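You operate a simulated robot arm through the tools that you are given. There is no shell and no other tool.

The job below is to be done with a simulated robot arm. You get a single attempt, and the scene is never put back.

TASK
Swap the empty tin for the one marked heavy and feed it in.
Fine: close the slider first; the empty tin marked fine goes where a square is free; close the slider again; buttons, knob and lever stay. Set down upright: what you pick out.

It is judged by the outcome, as a careful person would: the job done as asked, and still so three seconds after it is handed in. It fails if anything else is knocked over, pushed out of place, dropped, spilled or broken.

THE ROBOT
A 7-joint arm with a two-finger parallel gripper, fixed in place. Base frame: the origin is at the foot of the arm, x ahead of it, y to its left, z up. Lengths are in m, angles in rad, forces in N, time in s.
With the tool pointing down near the work surface it reaches from about 0.36 to 0.88 m from the base axis. Its first joint turns from -2.496 to 2.496 rad. Payload 3 kg.
The TCP is the grasp point between the finger pads, 0.03 m short of the fingertips. In the tool frame z runs along the fingers and y along their closing line. The gripper opens to 0.094 m. The fingers are 0.028 m wide and 0.01 m thick; the gripper's body (0.05 by 0.096 m) begins 0.055 m behind the TCP.
Orientation is that of the tool frame in the base frame, as a unit quaternion [w, x, y, z]. With the fingers straight down and closing along the base's y, the tool's x points along the base's -x, its y along +y and its z along -z.

THE INTERFACE
- The arm moves only by the tool move_arm. Its argument "series" is a list that holds one entry, the list of rows, each a list of 7 numbers: the shift along the tool's x, y, z in m, then the turn, a rotation vector about the tool's x, y, z in rad, then the finger opening in m, from 0 to 0.094. In form: [[[dx, dy, dz, rx, ry, rz, hand], ...]]. A call has 1 to 20 rows; each row is the pose to reach, as a shift and turn from the pose commanded when the call began, along the tool's axes at that moment. Each row takes 0.2 s and may step no farther than 0.05 m and 0.15 rad from the row before; otherwise, or with a gripper value out of range, the whole call is refused. A pose out of reach is approached as far as the arm can. The call stops where the force on the tool passes 90 N (or 10 N more than at its start, if that is more) or the arm is blocked; 0.2 s more then pass. The fingers move at their own pace (about 0.072 m/s each) and stop on an object; they squeeze with about 34 N. The grip force told is the motor's: it shows also when the fingers shut on nothing. Time passes only in rows, and 0.2 s behind the last, so rows that repeat a pose let the fingers close. It gives the time, the measured TCP pose, the force on the tool (base axes), the opening and the grip force at its end, in the units of the frame above (readings bear some noise), with the torque about the TCP (base axes, N m) and any sound that the robot's microphone picked up.
- Cameras (640 x 400 px; columns grow to the right, rows downward): "scene" is fixed at [0.0484, -0.4984, 1.4858]; the picture's right is [0.71, -0.70, 0.00], its down [-0.26, -0.27, -0.93] and it looks along [0.65, 0.66, -0.37] (base axes); focal length 325 px, centre (320, 200). "wrist" rides on the gripper at [0.076, 0.014, -0.102] in the tool frame; the picture's right is [-0.18, 0.98, 0.00], its down [-0.75, -0.14, -0.64] and it looks along [-0.63, -0.12, 0.77] (tool axes); focal length 243 px, centre (320, 200). There is no depth. A picture from a camera that has moved, and an enlarged one, comes with that camera's place and axes in the base frame and with its lens.
- camera(camera): a new picture of that camera. No time passes.
- zoom(camera, box): a new picture of the part [left, top, right, bottom] of that camera's present view, enlarged. No time passes.
- finish_job(): hands the job in; it is judged then, once.

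Places have to be worked out from the pictures, the camera data and where the tool is seen. Open the gripper and draw the arm clear of the work before you hand the job in, unless the task says otherwise.

The tools are called after ">>>" as a command line: name --argument value ..., lists and objects as JSON in quotes. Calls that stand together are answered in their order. move_arm: Moves the arm, as the interface text tells. Its arguments: {"type":"object","properties":{"series":{"type":"array"}},"required":["series"]} The other tools are called the same way: camera (camera) takes a picture; zoom (camera, box) takes an enlarged picture of a part of a camera's view; finish_job () hands the job in.

At the start:

```text
time_s: 0.0
eef_pos: [0.4608, 0.2132, 1.2197]
tcp_rot: [0.0, 0.001, 1.0, 0.0]
wrist_force: [0.4, 0.3, 0.5]
wrist_torque: [0.02, -0.04, -0.03]
opening: 0.094
grip_force: 0.0
```

scene: 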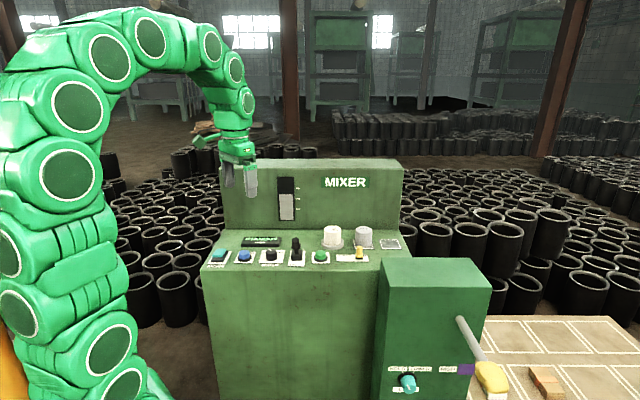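
wrist: 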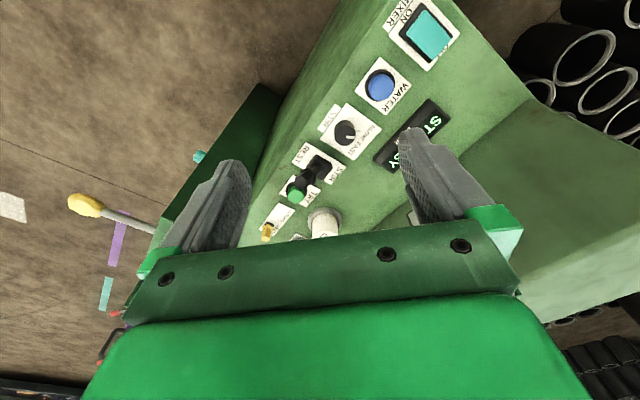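

I'll start by looking at the scene up close to identify the tins, slider, and squares.

>>> zoom --camera "scene" --box '[200, 150, 420, 290]'

>>> zoom --camera "scene" --box '[370, 280, 640, 400]'

>>> zoom --camera "scene" --box '[290, 215, 410, 275]'

>>> zoom --camera "wrist" --box '[230, 130, 460, 270]'

>>> zoom --camera "wrist" --box '[0, 130, 240, 400]'

```text
2.86 times, centred on (310, 220) of scene
camera zoom: at [0.0484, -0.4984, 1.4858], right [0.71, -0.7, 0.0], down [-0.26, -0.27, -0.93], along [0.65, 0.66, -0.37], focal length 927 px, centre (349, 143)
```

zoom: 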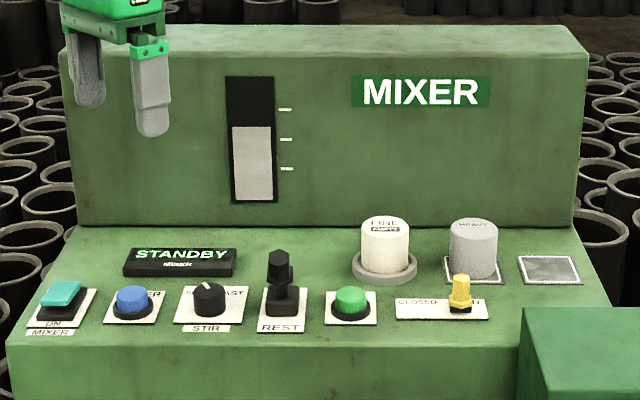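

```text
2.37 times, centred on (505, 340) of scene
camera zoom: at [0.0484, -0.4984, 1.4858], right [0.71, -0.7, 0.0], down [-0.26, -0.27, -0.93], along [0.65, 0.66, -0.37], focal length 769 px, centre (-118, -132)
```

zoom: 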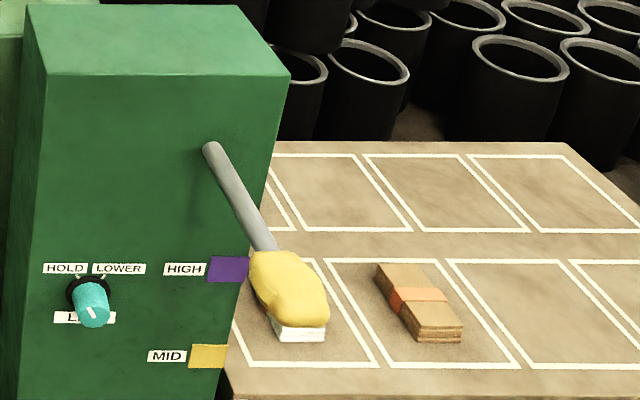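

```text
5.33 times, centred on (350, 245) of scene
camera zoom: at [0.0484, -0.4984, 1.4858], right [0.71, -0.7, 0.0], down [-0.26, -0.27, -0.93], along [0.65, 0.66, -0.37], focal length 1731 px, centre (160, -40)
```

zoom: 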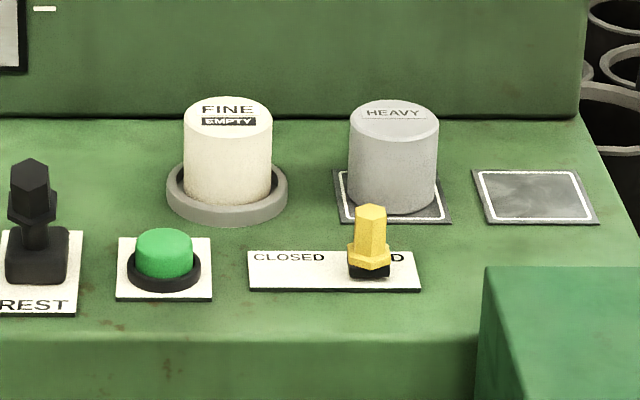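

```text
2.78 times, centred on (345, 200) of wrist
camera zoom: at [0.3836, 0.2266, 1.3212], right [0.18, 0.98, 0.0], down [0.75, -0.14, 0.64], along [0.63, -0.12, -0.77], focal length 675 px, centre (250, 200)
```

zoom: 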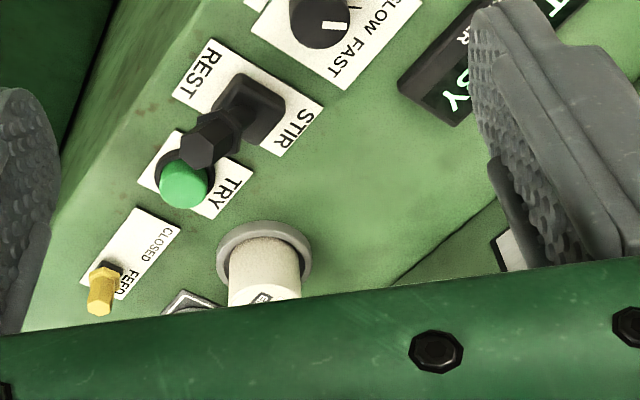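

```text
1.48 times, centred on (120, 265) of wrist
camera zoom: at [0.3836, 0.2266, 1.3212], right [0.18, 0.98, 0.0], down [0.75, -0.14, 0.64], along [0.63, -0.12, -0.77], focal length 359 px, centre (616, 104)
```

zoom: 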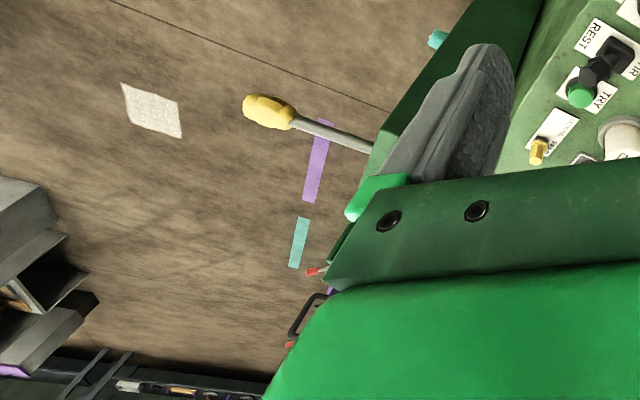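

From triangulating both views, the panel top is at z≈0.933, with the slider knob near (0.753, 0.040) at FEED and the FINE tin's ring near (0.764, 0.166). HEAVY is near (0.839, 0.092) and the free square near (0.90, 0.03). The machine is yawed about 45°, so I move above the panel's front with the gripper turned to match, for a better look.

>>> move_arm --series '[[[-0.03, -0.0141, 0.00875, 0, 0, -0.0982, 0.094], [-0.06, -0.0282, 0.0175, 0, 0, -0.1964, 0.094], [-0.09, -0.0423, 0.02625, 0, 0, -0.2945, 0.094], [-0.12, -0.0564, 0.035, 0, 0, -0.3927, 0.094], [-0.15, -0.0705, 0.04375, 0, 0, -0.4909, 0.094], [-0.18, -0.0846, 0.0525, 0, 0, -0.589, 0.094], [-0.21, -0.0987, 0.06125, 0, 0, -0.6872, 0.094], [-0.24, -0.1128, 0.07, 0, 0, -0.7854, 0.094], [-0.24, -0.1128, 0.07, 0, 0, -0.7854, 0.094]]]'

```text
time_s: 2.0
eef_pos: [0.7019, 0.0987, 1.1503]
tcp_rot: [0.0, -0.383, 0.924, 0.0]
wrist_force: [-0.3, 0.6, 0.7]
wrist_torque: [0.0, 0.0, 0.01]
opening: 0.0941
grip_force: 0.1
```

The arm arrived as commanded at (0.702, 0.099, 1.150) with the 45° yaw. I take both pictures.

>>> camera --camera "wrist"

>>> camera --camera "scene"

```text
taken
camera wrist: at [0.6374, 0.0547, 1.2513], right [-0.57, 0.82, 0.0], down [0.63, 0.43, 0.64], along [0.53, 0.36, -0.77], focal length 243 px, centre (320, 200)
```

wrist: 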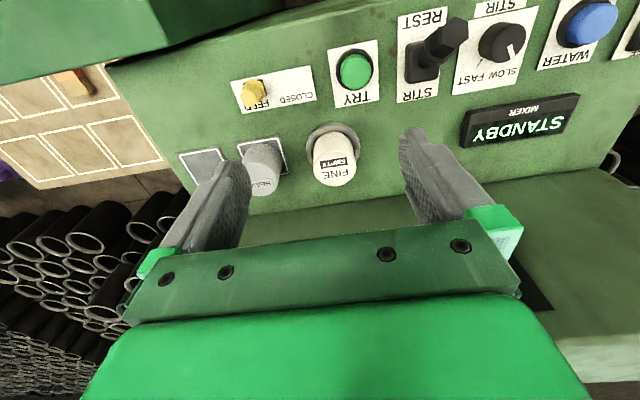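

```text
taken
```

scene: 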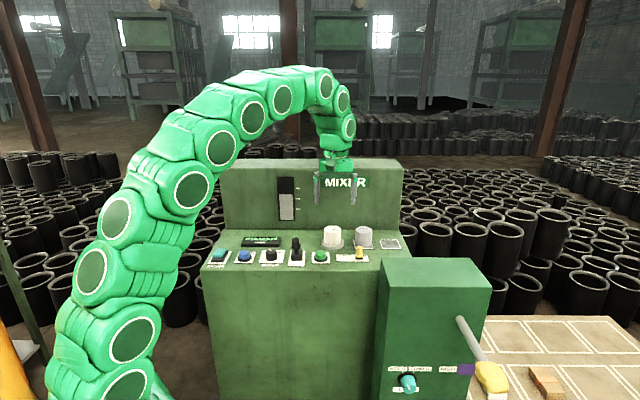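

The wrist view now shows slider, tins, and free square. I zoom in for accuracy.

>>> zoom --camera "wrist" --box '[170, 60, 390, 200]'

>>> zoom --camera "wrist" --box '[220, 60, 320, 122]'

>>> zoom --camera "scene" --box '[310, 215, 410, 275]'

```text
2.86 times, centred on (280, 130) of wrist
camera zoom: at [0.6374, 0.0547, 1.2513], right [-0.57, 0.82, 0.0], down [0.63, 0.43, 0.64], along [0.53, 0.36, -0.77], focal length 693 px, centre (434, 400)
```

zoom: 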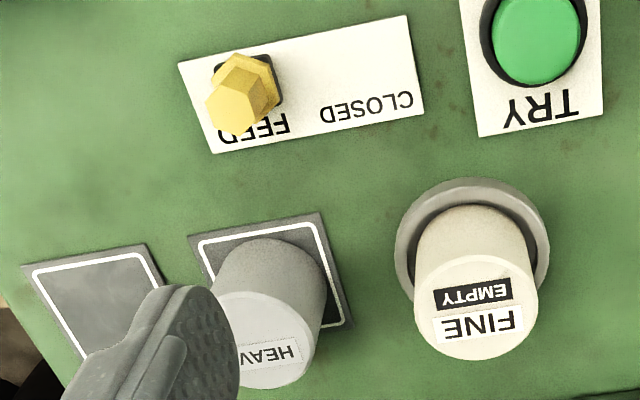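

```text
6.40 times, centred on (270, 91) of wrist
camera zoom: at [0.6374, 0.0547, 1.2513], right [-0.57, 0.82, 0.0], down [0.63, 0.43, 0.64], along [0.53, 0.36, -0.77], focal length 1553 px, centre (640, 898)
```

zoom: 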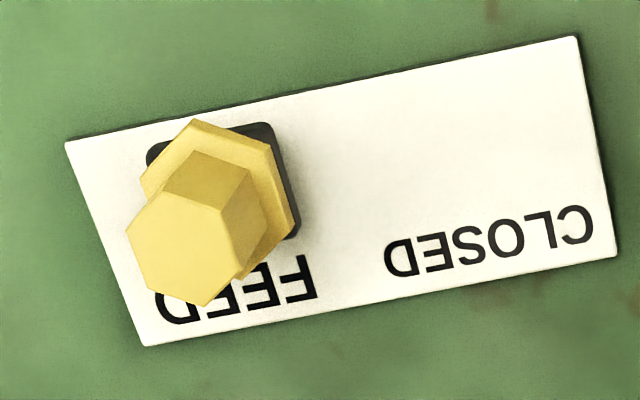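

```text
6.40 times, centred on (360, 245) of scene
camera zoom: at [0.0484, -0.4984, 1.4858], right [0.71, -0.7, 0.0], down [-0.26, -0.27, -0.93], along [0.65, 0.66, -0.37], focal length 2077 px, centre (64, -88)
```

zoom: 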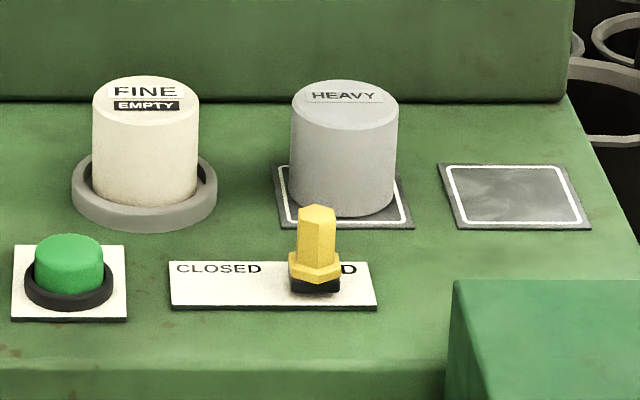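

The knob is confirmed at about (0.753, 0.039) with its top at z≈0.977, and the lever box corner (top ≈0.978) is over 5 cm away. I move over the knob and lower the fingers around it, still open, at TCP z≈0.985.

>>> move_arm --series '[[[0.0034, -0.0398, 0, 0, 0, 0, 0.07], [0.0068, -0.0796, 0, 0, 0, 0, 0.06], [0.0068, -0.0796, 0.04, 0, 0, 0, 0.06], [0.0068, -0.0796, 0.08, 0, 0, 0, 0.06], [0.0068, -0.0796, 0.11, 0, 0, 0, 0.06], [0.0068, -0.0796, 0.11, 0, 0, 0, 0.06]]]'

>>> zoom --camera "scene" --box '[310, 195, 430, 275]'

>>> camera --camera "wrist"

```text
time_s: 3.4
eef_pos: [0.7544, 0.0391, 1.0367]
tcp_rot: [0.001, -0.382, 0.924, 0.0]
wrist_force: [-1.2, -0.8, -0.4]
wrist_torque: [0.0, 0.0, 0.02]
opening: 0.06
grip_force: 0.1
```

```text
5.00 times, centred on (370, 235) of scene
camera zoom: at [0.0484, -0.4984, 1.4858], right [0.71, -0.7, 0.0], down [-0.26, -0.27, -0.93], along [0.65, 0.66, -0.37], focal length 1623 px, centre (70, 25)
```

zoom: 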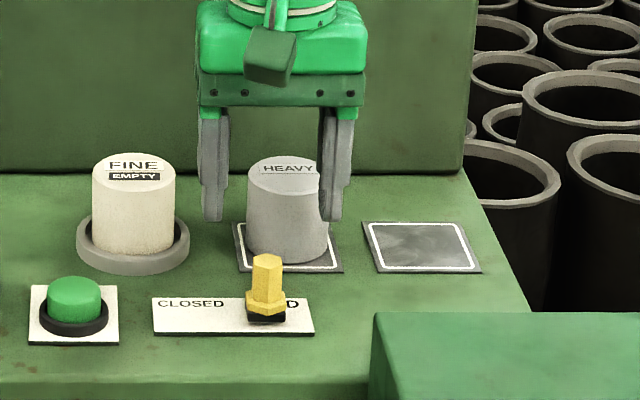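

```text
taken
camera wrist: at [0.6883, -0.0052, 1.1396], right [-0.56, 0.83, 0.0], down [0.63, 0.43, 0.64], along [0.53, 0.36, -0.77], focal length 243 px, centre (320, 200)
```

wrist: 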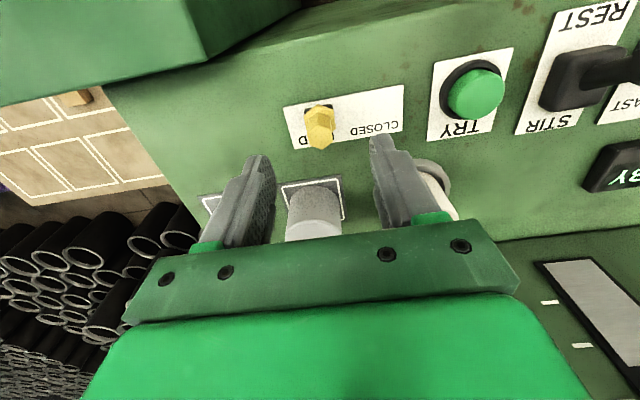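

The fingers straddle the knob's column, perhaps 2–3 mm to its right. I correct by 2 mm and lower to z≈0.985.

>>> move_arm --series '[[[0, 0.002, 0.02, 0, 0, 0, 0.06], [0, 0.002, 0.04, 0, 0, 0, 0.06], [0, 0.002, 0.052, 0, 0, 0, 0.06], [0, 0.002, 0.052, 0, 0, 0, 0.06]]]'

>>> zoom --camera "scene" --box '[310, 195, 430, 275]'

>>> camera --camera "wrist"

```text
time_s: 4.4
eef_pos: [0.7512, 0.0415, 0.9869]
tcp_rot: [0.001, -0.383, 0.924, 0.0]
wrist_force: [-0.1, -0.4, -0.5]
wrist_torque: [0.02, 0.03, -0.01]
opening: 0.0601
grip_force: 0.1
```

```text
5.00 times, centred on (370, 235) of scene
camera zoom: at [0.0484, -0.4984, 1.4858], right [0.71, -0.7, 0.0], down [-0.26, -0.27, -0.93], along [0.65, 0.66, -0.37], focal length 1623 px, centre (70, 25)
```

zoom: 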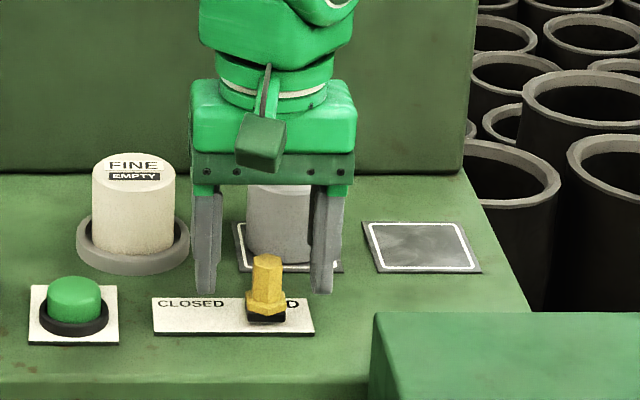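

```text
taken
camera wrist: at [0.6865, -0.0034, 1.0888], right [-0.56, 0.83, 0.0], down [0.63, 0.43, 0.64], along [0.53, 0.36, -0.77], focal length 243 px, centre (320, 200)
```

wrist: 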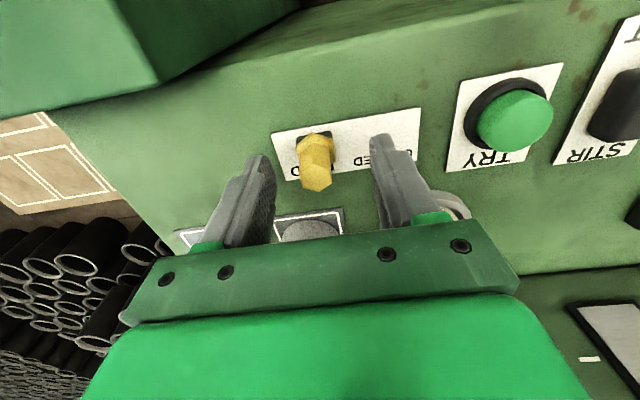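

The knob lies between the fingers at matching depth. I close to a loose cage of 0.024 m and drag left (toward CLOSED, tool +y) in small steps while watching the force.

>>> move_arm --series '[[[0, 0, 0.002, 0, 0, 0, 0.024], [0, 0, 0.002, 0, 0, 0, 0.024], [0, 0, 0.002, 0, 0, 0, 0.024], [0, 0.008, 0.002, 0, 0, 0, 0.024], [0, 0.016, 0.002, 0, 0, 0, 0.024], [0, 0.024, 0.002, 0, 0, 0, 0.024], [0, 0.03, 0.002, 0, 0, 0, 0.024], [0, 0.03, 0.002, 0, 0, 0, 0.024]]]'

>>> zoom --camera "scene" --box '[310, 195, 430, 275]'

>>> zoom --camera "wrist" --box '[200, 60, 480, 240]'

```text
time_s: 6.2
eef_pos: [0.7296, 0.0611, 0.9841]
tcp_rot: [0.0, -0.382, 0.924, 0.0]
wrist_force: [0.4, 0.9, -0.2]
wrist_torque: [0.03, 0.02, 0.02]
opening: 0.0246
grip_force: 0.6
```

```text
5.00 times, centred on (370, 235) of scene
camera zoom: at [0.0484, -0.4984, 1.4858], right [0.71, -0.7, 0.0], down [-0.26, -0.27, -0.93], along [0.65, 0.66, -0.37], focal length 1623 px, centre (70, 25)
```

zoom: 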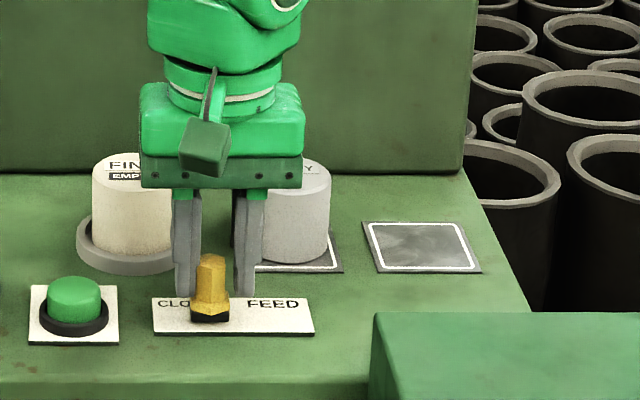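

```text
2.22 times, centred on (340, 150) of wrist
camera zoom: at [0.6645, 0.0174, 1.0868], right [-0.56, 0.83, 0.0], down [0.63, 0.43, 0.64], along [0.53, 0.36, -0.77], focal length 539 px, centre (276, 311)
```

zoom: 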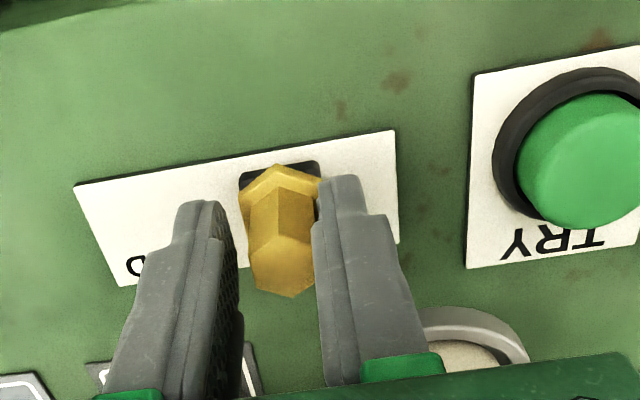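

The slider moved ~0.034 m, and the force is still tiny. I push on gently a further 12 mm in small steps to reach the end stop.

>>> move_arm --series '[[[0, 0.004, 0, 0, 0, 0, 0.024], [0, 0.008, 0, 0, 0, 0, 0.024], [0, 0.012, 0, 0, 0, 0, 0.024], [0, 0.012, 0, 0, 0, 0, 0.024]]]'

>>> zoom --camera "scene" --box '[310, 195, 430, 275]'

>>> zoom --camera "wrist" --box '[200, 60, 480, 240]'

```text
time_s: 7.2
eef_pos: [0.7203, 0.0687, 0.9864]
tcp_rot: [0.001, -0.383, 0.924, 0.0]
wrist_force: [6.8, -3.3, 1.3]
wrist_torque: [-0.01, -0.15, 0.02]
opening: 0.0278
grip_force: 3.4
```

```text
5.00 times, centred on (370, 235) of scene
camera zoom: at [0.0484, -0.4984, 1.4858], right [0.71, -0.7, 0.0], down [-0.26, -0.27, -0.93], along [0.65, 0.66, -0.37], focal length 1623 px, centre (70, 25)
```

zoom: 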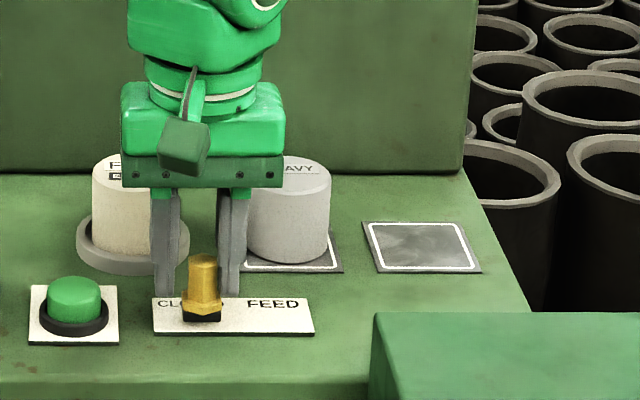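

```text
2.22 times, centred on (340, 150) of wrist
camera zoom: at [0.656, 0.0252, 1.0873], right [-0.56, 0.83, 0.0], down [0.63, 0.43, 0.64], along [0.53, 0.36, -0.77], focal length 539 px, centre (276, 311)
```

zoom: 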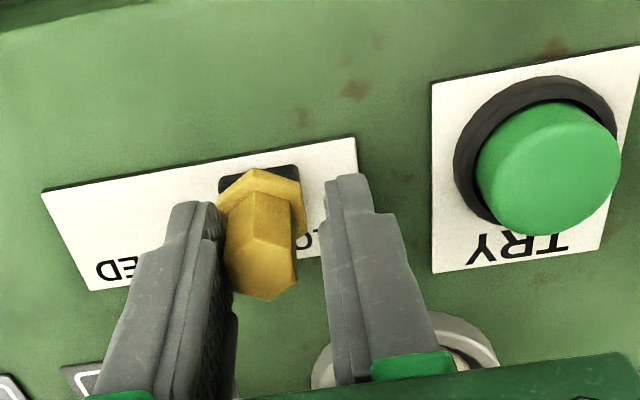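

The slider is against its stop: about 0.04 m of travel, the fingers being pushed back, and ~7 N. I open, rise, and, before picking anything, go above the free square (≈0.899, 0.024) with an empty hand to check its reach.

>>> move_arm --series '[[[0, -0.003, 0, 0, 0, 0, 0.05], [0, -0.003, 0, 0, 0, 0, 0.06], [0, -0.003, -0.04, 0, 0, 0, 0.06], [0, -0.003, -0.08, 0, 0, 0, 0.06], [-0.024, -0.042, -0.08, 0, 0, 0, 0.06], [-0.048, -0.081, -0.08, 0, 0, 0, 0.06], [-0.072, -0.12, -0.08, 0, 0, 0, 0.06], [-0.0951, -0.1581, -0.08, 0, 0, 0, 0.06], [-0.0951, -0.1581, -0.08, 0, 0, 0, 0.06]]]'

>>> camera --camera "scene"

>>> camera --camera "wrist"

```text
time_s: 9.2
eef_pos: [0.867, 0.0313, 1.0563]
tcp_rot: [0.001, -0.382, 0.924, 0.0]
wrist_force: [-0.3, -0.7, -0.8]
wrist_torque: [-0.01, 0.01, -0.02]
opening: 0.06
grip_force: 0.0
out of reach, approached as far as the arm can: row 8, 9
```

```text
taken
```

scene: 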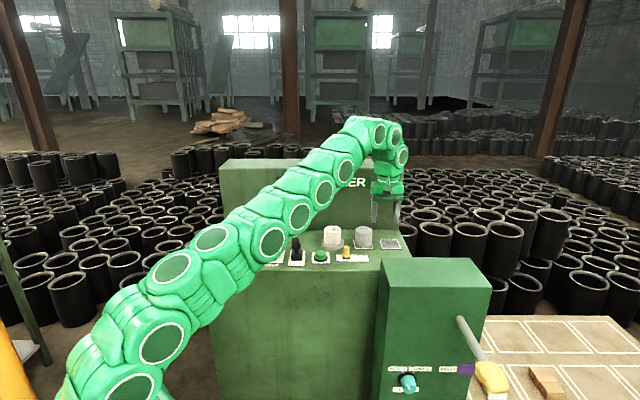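

```text
taken
camera wrist: at [0.8017, -0.0133, 1.1589], right [-0.56, 0.83, 0.0], down [0.63, 0.43, 0.64], along [0.53, 0.36, -0.77], focal length 243 px, centre (320, 200)
```

wrist: 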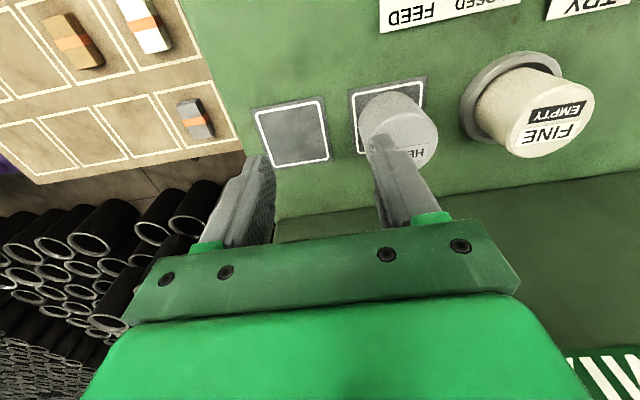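

The arm clamps at r≈0.868 here, so the free square (r≈0.90) needs a slight outward tilt. I back off a little to re-establish the commanded pose.

>>> move_arm --series '[[[0.03, 0.03, -0.01, 0, 0, 0, 0.075], [0.06, 0.06, -0.02, 0, 0, 0, 0.075], [0.06, 0.06, -0.02, 0, 0, 0, 0.075]]]'

```text
time_s: 10.0
eef_pos: [0.7811, 0.0319, 1.0764]
tcp_rot: [0.001, -0.383, 0.924, 0.0]
wrist_force: [-0.2, 0.3, -0.5]
wrist_torque: [-0.01, -0.04, 0.02]
opening: 0.0751
grip_force: 0.1
```

The commanded pose follows the clamped one. Now I turn the hand back to yaw 0 (closing along base y) so that a tilt about the closing axis points straight outward.

>>> move_arm --series '[[[0, 0, 0, 0, 0, 0.1309, 0.075], [0, 0, 0, 0, 0, 0.2618, 0.075], [0, 0, 0, 0, 0, 0.3927, 0.075], [0, 0, 0, 0, 0, 0.5236, 0.075], [0, 0, 0, 0, 0, 0.6545, 0.075], [0, 0, 0, 0, 0, 0.7854, 0.075], [0, 0, 0, 0, 0, 0.7854, 0.075]]]'

```text
time_s: 11.6
eef_pos: [0.7803, 0.0307, 1.0782]
tcp_rot: [0.0, 0.0, 1.0, 0.0]
wrist_force: [-0.6, 0.6, 0.3]
wrist_torque: [-0.03, 0.0, 0.0]
opening: 0.0751
grip_force: 0.0
```

Now I tilt 0.15 rad outward and move over the free square, then down to z≈1.0, still with an empty hand.

>>> move_arm --series '[[[-0.03, -0.002, 0, 0, -0.05, 0, 0.075], [-0.06, -0.004, 0, 0, -0.1, 0, 0.075], [-0.09, -0.006, 0.008, 0, -0.15, 0, 0.075], [-0.119, -0.006, 0.018, 0, -0.15, 0, 0.075], [-0.119, -0.006, 0.048, 0, -0.15, 0, 0.075], [-0.119, -0.006, 0.078, 0, -0.15, 0, 0.075], [-0.119, -0.006, 0.078, 0, -0.15, 0, 0.075]]]'

>>> zoom --camera "scene" --box '[310, 175, 430, 255]'

>>> camera --camera "wrist"

```text
time_s: 13.2
eef_pos: [0.9012, 0.0235, 0.9989]
tcp_rot: [0.075, 0.0, 0.997, 0.0]
wrist_force: [-0.1, -0.6, -0.4]
wrist_torque: [-0.01, -0.04, -0.01]
opening: 0.0752
grip_force: 0.0
```

```text
5.00 times, centred on (370, 215) of scene
camera zoom: at [0.0484, -0.4984, 1.4858], right [0.71, -0.7, 0.0], down [-0.26, -0.27, -0.93], along [0.65, 0.66, -0.37], focal length 1623 px, centre (70, 125)
```

zoom: 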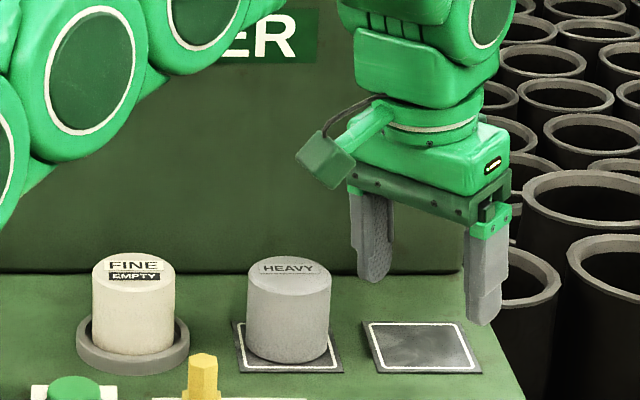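

```text
taken
camera wrist: at [0.8104, 0.0383, 1.0883], right [0.18, 0.98, 0.03], down [0.65, -0.14, 0.75], along [0.74, -0.12, -0.66], focal length 243 px, centre (320, 200)
```

wrist: 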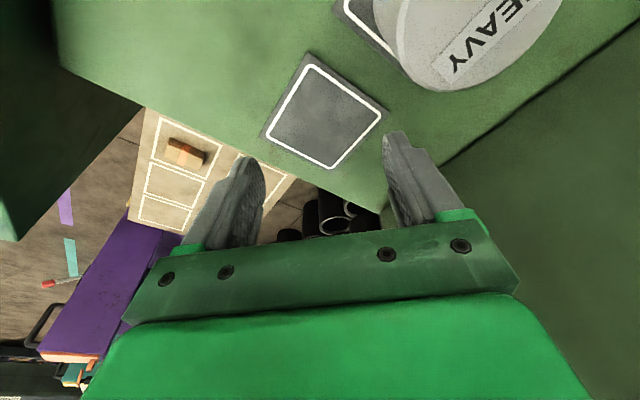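

The free square is reachable with the 0.15 rad tilt, and this close view puts its centre at about (0.903, 0.027). I keep this tilt so the tin stays upright in transfer, rise, and go above FINE.

>>> move_arm --series '[[[-0.006, 0, -0.0396, 0, 0, 0, 0.075], [-0.012, 0, -0.0791, 0, 0, 0, 0.08], [0.0149, 0.0283, -0.0832, 0, 0, 0, 0.08], [0.0418, 0.0566, -0.0872, 0, 0, 0, 0.08], [0.0687, 0.0849, -0.0913, 0, 0, 0, 0.08], [0.0956, 0.1132, -0.0953, 0, 0, 0, 0.08], [0.1225, 0.1415, -0.0994, 0, 0, 0, 0.08], [0.1225, 0.1415, -0.0994, 0, 0, 0, 0.08]]]'

>>> camera --camera "wrist"

>>> zoom --camera "scene" --box '[280, 175, 400, 255]'

```text
time_s: 15.0
eef_pos: [0.7657, 0.1674, 1.0809]
tcp_rot: [0.075, 0.0, 0.997, 0.0]
wrist_force: [0.2, 0.0, -0.4]
wrist_torque: [0.0, -0.02, 0.05]
opening: 0.0799
grip_force: 0.0
```

```text
taken
camera wrist: at [0.6746, 0.1819, 1.1704], right [0.18, 0.98, 0.03], down [0.65, -0.14, 0.75], along [0.74, -0.12, -0.66], focal length 243 px, centre (320, 200)
```

wrist: 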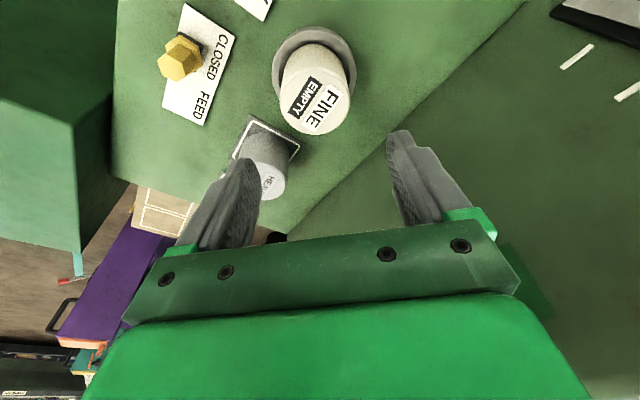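

```text
5.00 times, centred on (340, 215) of scene
camera zoom: at [0.0484, -0.4984, 1.4858], right [0.71, -0.7, 0.0], down [-0.26, -0.27, -0.93], along [0.65, 0.66, -0.37], focal length 1623 px, centre (220, 125)
```

zoom: 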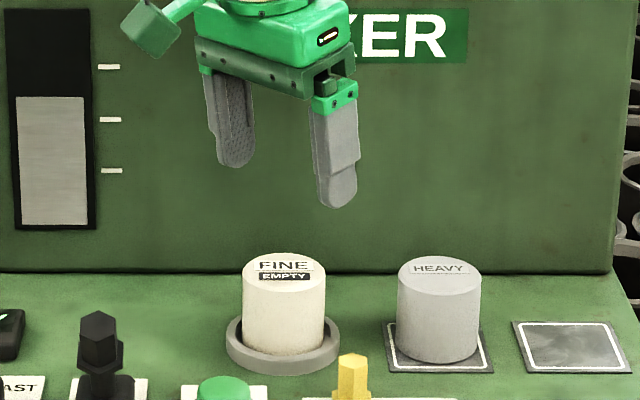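

FINE is visible ahead of the hand; I zoom to measure it precisely.

>>> zoom --camera "wrist" --box '[220, 10, 400, 210]'

```text
2.00 times, centred on (310, 110) of wrist
camera zoom: at [0.6746, 0.1819, 1.1704], right [0.18, 0.98, 0.03], down [0.65, -0.14, 0.75], along [0.74, -0.12, -0.66], focal length 485 px, centre (340, 380)
```

zoom: 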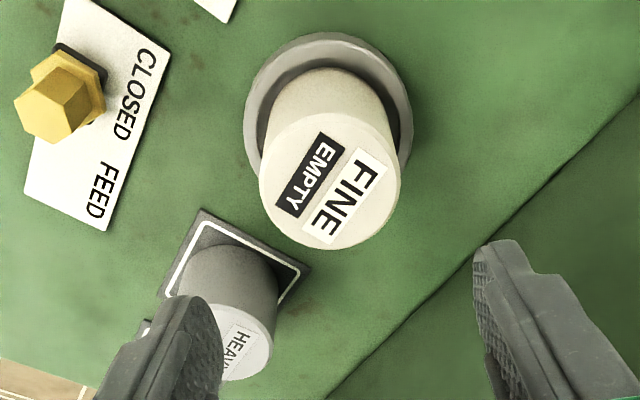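

FINE's top is centred at about (0.764, 0.166) with radius ≈0.0275 and top z≈0.985. I lower to TCP z≈1.02, fingertips near the tin's top, and check alignment.

>>> move_arm --series '[[[0.0064, -0.0007, 0.03, 0, 0, 0, 0.08], [0.0128, -0.0014, 0.0597, 0, 0, 0, 0.08], [0.0128, -0.0014, 0.0597, 0, 0, 0, 0.08]]]'

>>> camera --camera "wrist"

>>> zoom --camera "scene" --box '[280, 175, 400, 255]'

```text
time_s: 15.8
eef_pos: [0.7617, 0.1653, 1.0192]
tcp_rot: [0.075, 0.0, 0.997, 0.0]
wrist_force: [-1.4, 0.5, 0.1]
wrist_torque: [-0.02, -0.01, 0.02]
opening: 0.0803
grip_force: 0.2
```

```text
taken
camera wrist: at [0.6703, 0.1788, 1.1087], right [0.18, 0.98, 0.03], down [0.65, -0.14, 0.75], along [0.74, -0.12, -0.66], focal length 243 px, centre (320, 200)
```

wrist: 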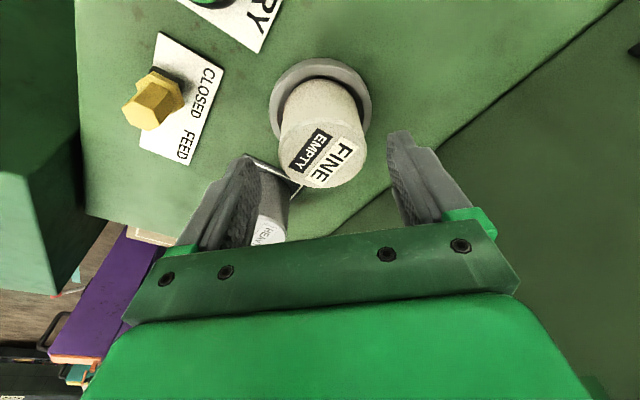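

```text
5.00 times, centred on (340, 215) of scene
camera zoom: at [0.0484, -0.4984, 1.4858], right [0.71, -0.7, 0.0], down [-0.26, -0.27, -0.93], along [0.65, 0.66, -0.37], focal length 1623 px, centre (220, 125)
```

zoom: 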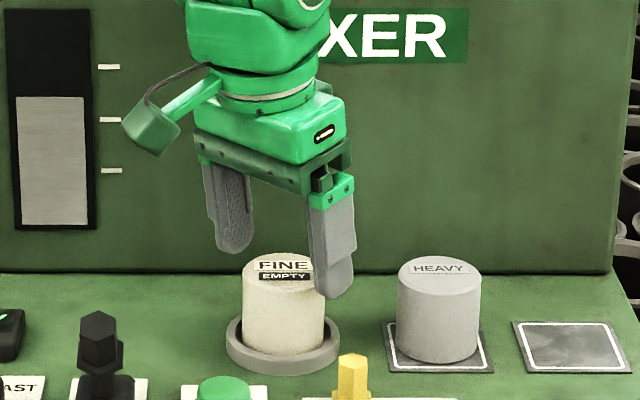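

Alignment is good, with the tin at about (0.761, 0.167). I lower to z≈0.984, with fingertips just above the ring, and check before closing.

>>> move_arm --series '[[[0.0035, 0.0012, 0.0172, 0, 0, 0, 0.08], [0.007, 0.0012, 0.0345, 0, 0, 0, 0.08], [0.007, 0.0012, 0.0345, 0, 0, 0, 0.08]]]'

>>> zoom --camera "wrist" --box '[180, 60, 460, 260]'

>>> zoom --camera "scene" --box '[280, 175, 400, 255]'

```text
time_s: 16.6
eef_pos: [0.7593, 0.1663, 0.9827]
tcp_rot: [0.075, 0.0, 0.997, 0.001]
wrist_force: [-0.3, -0.7, 0.3]
wrist_torque: [-0.02, 0.03, 0.01]
opening: 0.0799
grip_force: 0.0
```

```text
2.00 times, centred on (320, 160) of wrist
camera zoom: at [0.667, 0.1799, 1.0729], right [0.18, 0.98, 0.03], down [0.65, -0.14, 0.75], along [0.74, -0.12, -0.66], focal length 485 px, centre (320, 280)
```

zoom: 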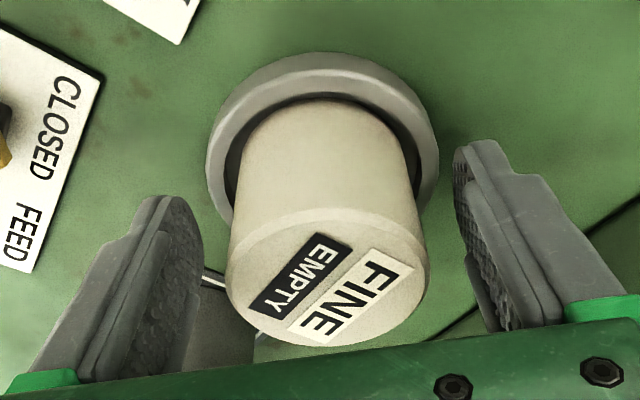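

```text
5.00 times, centred on (340, 215) of scene
camera zoom: at [0.0484, -0.4984, 1.4858], right [0.71, -0.7, 0.0], down [-0.26, -0.27, -0.93], along [0.65, 0.66, -0.37], focal length 1623 px, centre (220, 125)
```

zoom: 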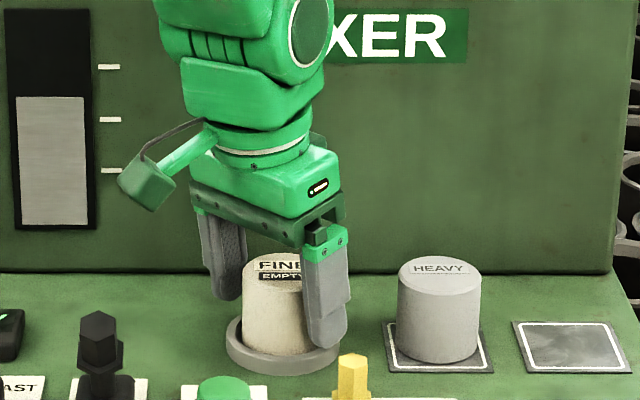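

The tin stands between the fingers and the tips are clear of the ring. I close the grip.

>>> move_arm --series '[[[0, 0, 0, 0, 0, 0, 0.06], [0, 0, 0, 0, 0, 0, 0.04], [0, 0, 0, 0, 0, 0, 0.04], [0, 0, 0, 0, 0, 0, 0.04]]]'

>>> zoom --camera "wrist" --box '[180, 60, 460, 260]'

```text
time_s: 17.6
eef_pos: [0.7584, 0.1656, 0.9844]
tcp_rot: [0.076, 0.0, 0.997, 0.0]
wrist_force: [0.0, -0.1, -0.2]
wrist_torque: [0.03, 0.01, 0.01]
opening: 0.0589
grip_force: 33.7
```

```text
2.00 times, centred on (320, 160) of wrist
camera zoom: at [0.667, 0.1798, 1.073], right [0.18, 0.98, 0.03], down [0.65, -0.14, 0.75], along [0.74, -0.12, -0.66], focal length 485 px, centre (320, 280)
```

zoom: 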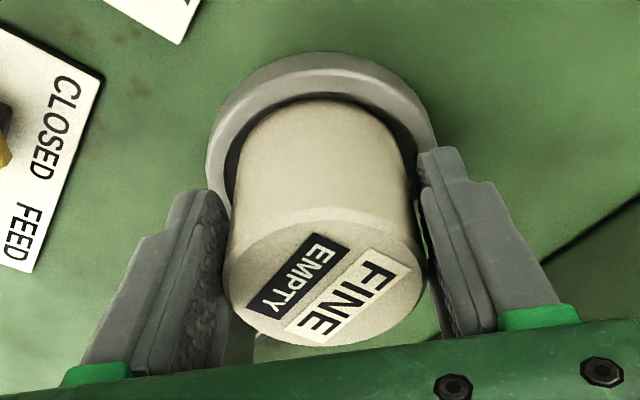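

FINE is gripped (opening 0.059, 34 N). I lift straight up, first a little, then 8.5 cm.

>>> move_arm --series '[[[-0.0015, 0, -0.0099, 0, 0, 0, 0.04], [-0.003, 0, -0.0198, 0, 0, 0, 0.04], [-0.006, 0, -0.0396, 0, 0, 0, 0.04], [-0.009, 0, -0.0593, 0, 0, 0, 0.04], [-0.0127, 0, -0.084, 0, 0, 0, 0.04], [-0.0127, 0, -0.084, 0, 0, 0, 0.04]]]'

>>> zoom --camera "scene" --box '[280, 175, 400, 255]'

>>> camera --camera "wrist"

```text
time_s: 19.0
eef_pos: [0.7588, 0.1675, 1.0692]
tcp_rot: [0.075, 0.0, 0.997, -0.001]
wrist_force: [1.1, -0.2, -1.0]
wrist_torque: [0.01, 0.0, 0.0]
opening: 0.0589
grip_force: 34.0
```

```text
5.00 times, centred on (340, 215) of scene
camera zoom: at [0.0484, -0.4984, 1.4858], right [0.71, -0.7, 0.0], down [-0.26, -0.27, -0.93], along [0.65, 0.66, -0.37], focal length 1623 px, centre (220, 125)
```

zoom: 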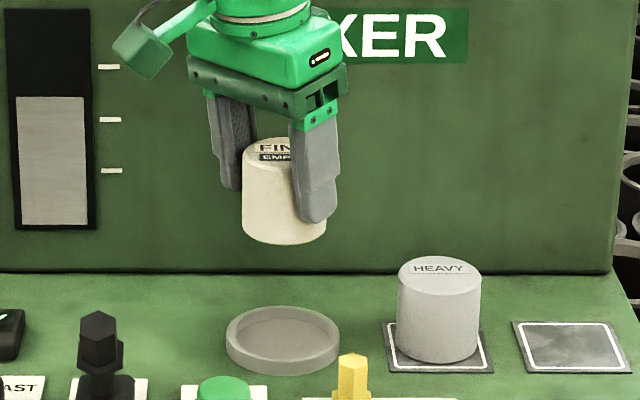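

```text
taken
camera wrist: at [0.6672, 0.1813, 1.1589], right [0.18, 0.98, 0.03], down [0.65, -0.14, 0.75], along [0.74, -0.12, -0.66], focal length 243 px, centre (320, 200)
```

wrist: 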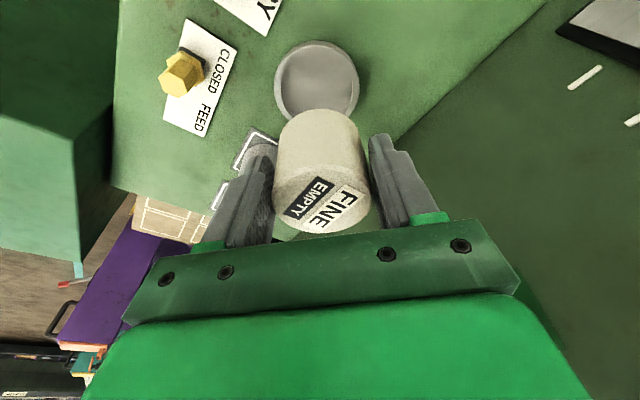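

FINE hangs upright and the socket is empty. I carry it over HEAVY with about 3 cm clearance to above the free square.

>>> move_arm --series '[[[-0.02, -0.02, -0.003, 0, 0, 0, 0.04], [-0.04, -0.04, -0.001, 0, 0, 0, 0.04], [-0.06, -0.06, 0.002, 0, 0, 0, 0.04], [-0.08, -0.08, 0.006, 0, 0, 0, 0.04], [-0.1, -0.1, 0.01, 0, 0, 0, 0.04], [-0.12, -0.12, 0.013, 0, 0, 0, 0.04], [-0.1402, -0.1395, 0.0162, 0, 0, 0, 0.04], [-0.1402, -0.1395, 0.0162, 0, 0, 0, 0.04]]]'

>>> zoom --camera "scene" --box '[310, 175, 430, 255]'

>>> camera --camera "wrist"

```text
time_s: 20.8
eef_pos: [0.9036, 0.0258, 1.0737]
tcp_rot: [0.075, 0.0, 0.997, -0.001]
wrist_force: [-0.4, 0.4, -1.7]
wrist_torque: [-0.01, 0.01, -0.02]
opening: 0.0587
grip_force: 33.4
```

```text
5.00 times, centred on (370, 215) of scene
camera zoom: at [0.0484, -0.4984, 1.4858], right [0.71, -0.7, 0.0], down [-0.26, -0.27, -0.93], along [0.65, 0.66, -0.37], focal length 1623 px, centre (70, 125)
```

zoom: 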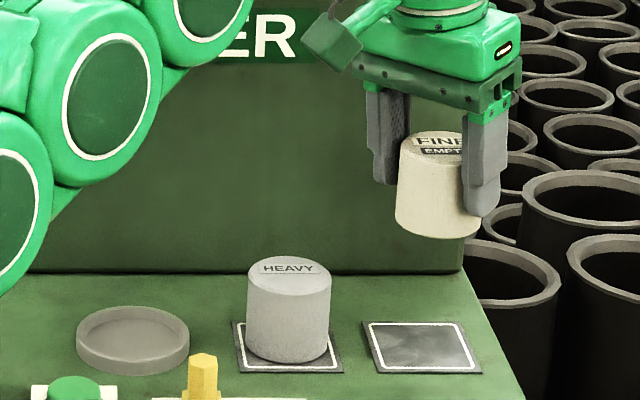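

```text
taken
camera wrist: at [0.8106, 0.0394, 1.1636], right [0.18, 0.98, 0.03], down [0.65, -0.14, 0.75], along [0.74, -0.12, -0.66], focal length 243 px, centre (320, 200)
```

wrist: 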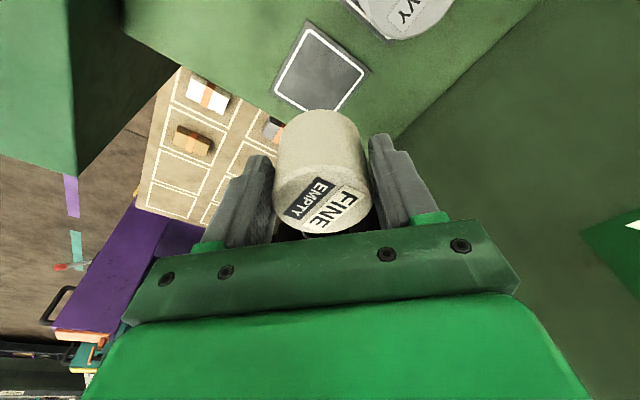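

The tin is over the square (my measure: square ≈(0.9045, 0.0285), tin ≈(0.906, 0.026)). I lower with a small correction to about 8 mm above expected contact.

>>> move_arm --series '[[[0.0033, 0.001, 0.02, 0, 0, 0, 0.04], [0.0066, 0.002, 0.04, 0, 0, 0, 0.04], [0.01, 0.002, 0.06, 0, 0, 0, 0.04], [0.0133, 0.002, 0.081, 0, 0, 0, 0.04], [0.0133, 0.002, 0.081, 0, 0, 0, 0.04]]]'

>>> zoom --camera "scene" --box '[340, 195, 430, 255]'

>>> zoom --camera "wrist" --box '[180, 40, 460, 240]'

```text
time_s: 22.0
eef_pos: [0.8994, 0.0315, 0.9923]
tcp_rot: [0.074, 0.001, 0.997, -0.001]
wrist_force: [0.1, -0.1, -2.2]
wrist_torque: [0.03, 0.02, 0.01]
opening: 0.0587
grip_force: 34.0
```

```text
6.67 times, centred on (385, 225) of scene
camera zoom: at [0.0484, -0.4984, 1.4858], right [0.71, -0.7, 0.0], down [-0.26, -0.27, -0.93], along [0.65, 0.66, -0.37], focal length 2164 px, centre (-113, 33)
```

zoom: 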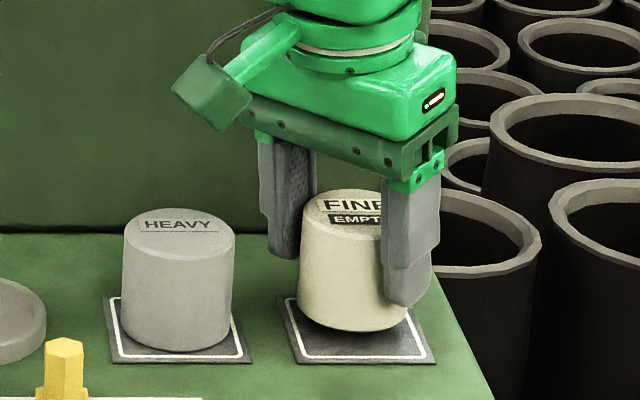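

```text
2.00 times, centred on (320, 140) of wrist
camera zoom: at [0.8077, 0.0448, 1.0805], right [0.18, 0.98, 0.03], down [0.65, -0.14, 0.75], along [0.74, -0.12, -0.66], focal length 485 px, centre (320, 320)
```

zoom: 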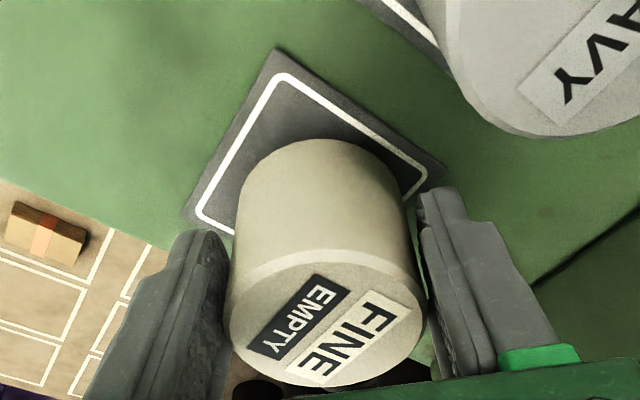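

The tin is ~1 cm above the square, centred in x but ~3 mm toward +y. I correct that and lower a further 6 mm.

>>> move_arm --series '[[[0, -0.003, 0, 0, 0, 0, 0.04], [0.0004, -0.003, 0.003, 0, 0, 0, 0.04], [0.0009, -0.003, 0.006, 0, 0, 0, 0.04], [0.0009, -0.003, 0.006, 0, 0, 0, 0.04]]]'

>>> zoom --camera "scene" --box '[340, 195, 430, 255]'

```text
time_s: 23.0
eef_pos: [0.8978, 0.0262, 0.986]
tcp_rot: [0.075, -0.001, 0.997, 0.0]
wrist_force: [-0.2, -0.7, -2.7]
wrist_torque: [0.02, -0.04, 0.02]
opening: 0.0585
grip_force: 34.4
```

```text
6.67 times, centred on (385, 225) of scene
camera zoom: at [0.0484, -0.4984, 1.4858], right [0.71, -0.7, 0.0], down [-0.26, -0.27, -0.93], along [0.65, 0.66, -0.37], focal length 2164 px, centre (-113, 33)
```

zoom: 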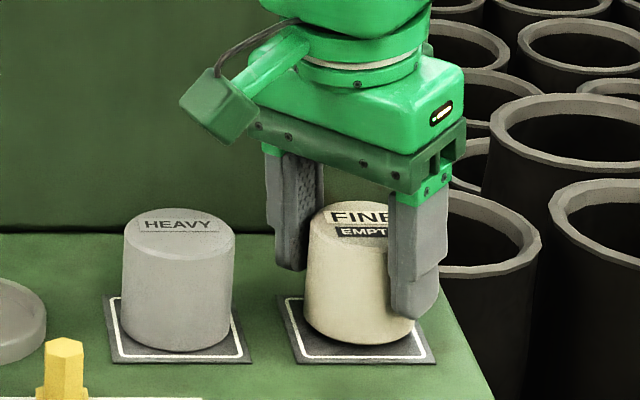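

The tin is ~3 mm above the pad and well within the square. I lower it 2 mm at a time.

>>> move_arm --series '[[[0.0012, 0.001, 0.001, 0, 0, 0, 0.04], [0.0014, 0.001, 0.002, 0, 0, 0, 0.04], [0.0014, 0.001, 0.002, 0, 0, 0, 0.04]]]'

>>> zoom --camera "scene" --box '[340, 195, 430, 255]'

```text
time_s: 23.8
eef_pos: [0.8975, 0.0263, 0.9829]
tcp_rot: [0.075, -0.001, 0.997, 0.0]
wrist_force: [0.5, -0.7, -1.6]
wrist_torque: [-0.02, 0.01, -0.04]
opening: 0.0585
grip_force: 34.1
```

```text
6.67 times, centred on (385, 225) of scene
camera zoom: at [0.0484, -0.4984, 1.4858], right [0.71, -0.7, 0.0], down [-0.26, -0.27, -0.93], along [0.65, 0.66, -0.37], focal length 2164 px, centre (-113, 33)
```

zoom: 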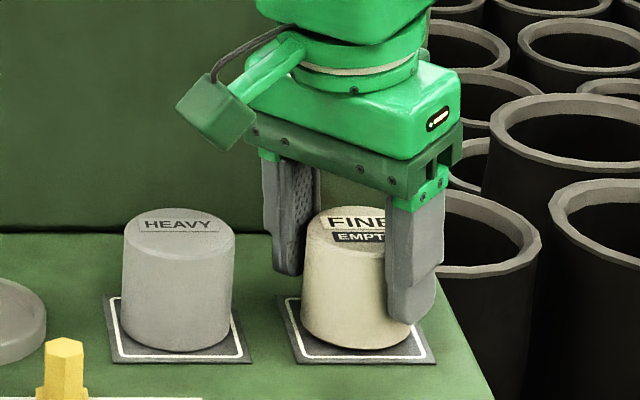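

No contact yet, and by the picture about 1–2 mm remain. I lower two more millimetres.

>>> move_arm --series '[[[0.0001, 0, 0.001, 0, 0, 0, 0.04], [0.0003, 0, 0.002, 0, 0, 0, 0.04], [0.0003, 0, 0.002, 0, 0, 0, 0.04]]]'

>>> zoom --camera "scene" --box '[340, 195, 430, 255]'

```text
time_s: 24.6
eef_pos: [0.8982, 0.0269, 0.9811]
tcp_rot: [0.075, 0.001, 0.997, 0.0]
wrist_force: [-3.0, -2.0, 12.4]
wrist_torque: [0.13, 0.23, 0.04]
opening: 0.0586
grip_force: 33.5
```

```text
6.67 times, centred on (385, 225) of scene
camera zoom: at [0.0484, -0.4984, 1.4858], right [0.71, -0.7, 0.0], down [-0.26, -0.27, -0.93], along [0.65, 0.66, -0.37], focal length 2164 px, centre (-113, 33)
```

zoom: 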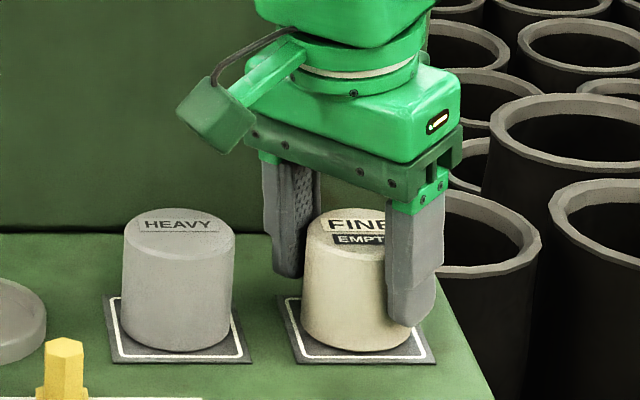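

The tin is seated (about 12 N contact). I release it and rise straight up.

>>> move_arm --series '[[[-0.0001, 0, -0.001, 0, 0, 0, 0.065], [-0.0001, 0, -0.001, 0, 0, 0, 0.08], [-0.0001, 0, -0.001, 0, 0, 0, 0.08], [-0.003, 0, -0.02, 0, 0, 0, 0.08], [-0.009, 0, -0.0593, 0, 0, 0, 0.08], [-0.0135, 0, -0.089, 0, 0, 0, 0.08], [-0.0135, 0, -0.089, 0, 0, 0, 0.08]]]'

>>> zoom --camera "scene" --box '[310, 175, 430, 255]'

>>> camera --camera "wrist"

```text
time_s: 26.2
eef_pos: [0.8994, 0.0271, 1.0721]
tcp_rot: [0.074, 0.0, 0.997, 0.0]
wrist_force: [0.2, 0.3, 0.3]
wrist_torque: [0.04, -0.04, 0.02]
opening: 0.0802
grip_force: 0.0
```

```text
5.00 times, centred on (370, 215) of scene
camera zoom: at [0.0484, -0.4984, 1.4858], right [0.71, -0.7, 0.0], down [-0.26, -0.27, -0.93], along [0.65, 0.66, -0.37], focal length 1623 px, centre (70, 125)
```

zoom: 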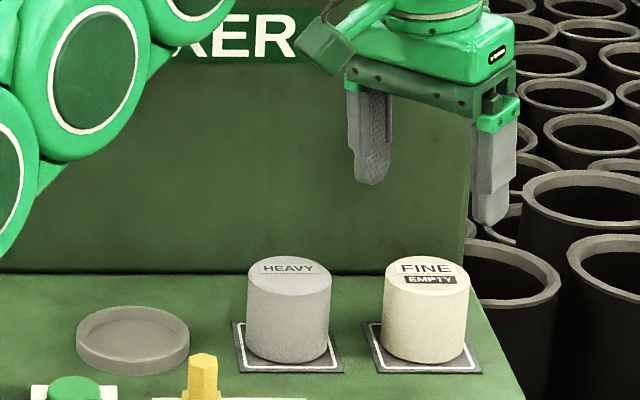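

```text
taken
camera wrist: at [0.8068, 0.0413, 1.1615], right [0.18, 0.98, 0.03], down [0.65, -0.14, 0.75], along [0.74, -0.12, -0.66], focal length 243 px, centre (320, 200)
```

wrist: 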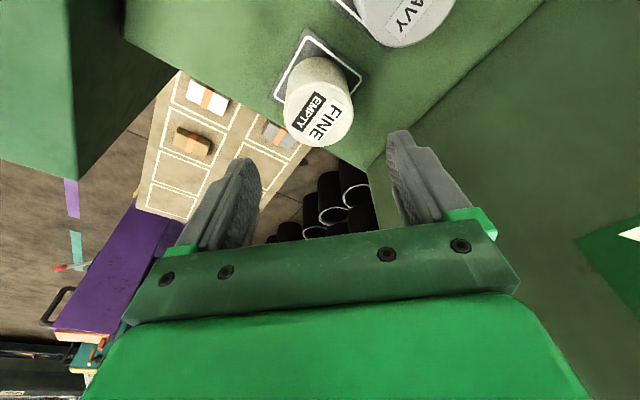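

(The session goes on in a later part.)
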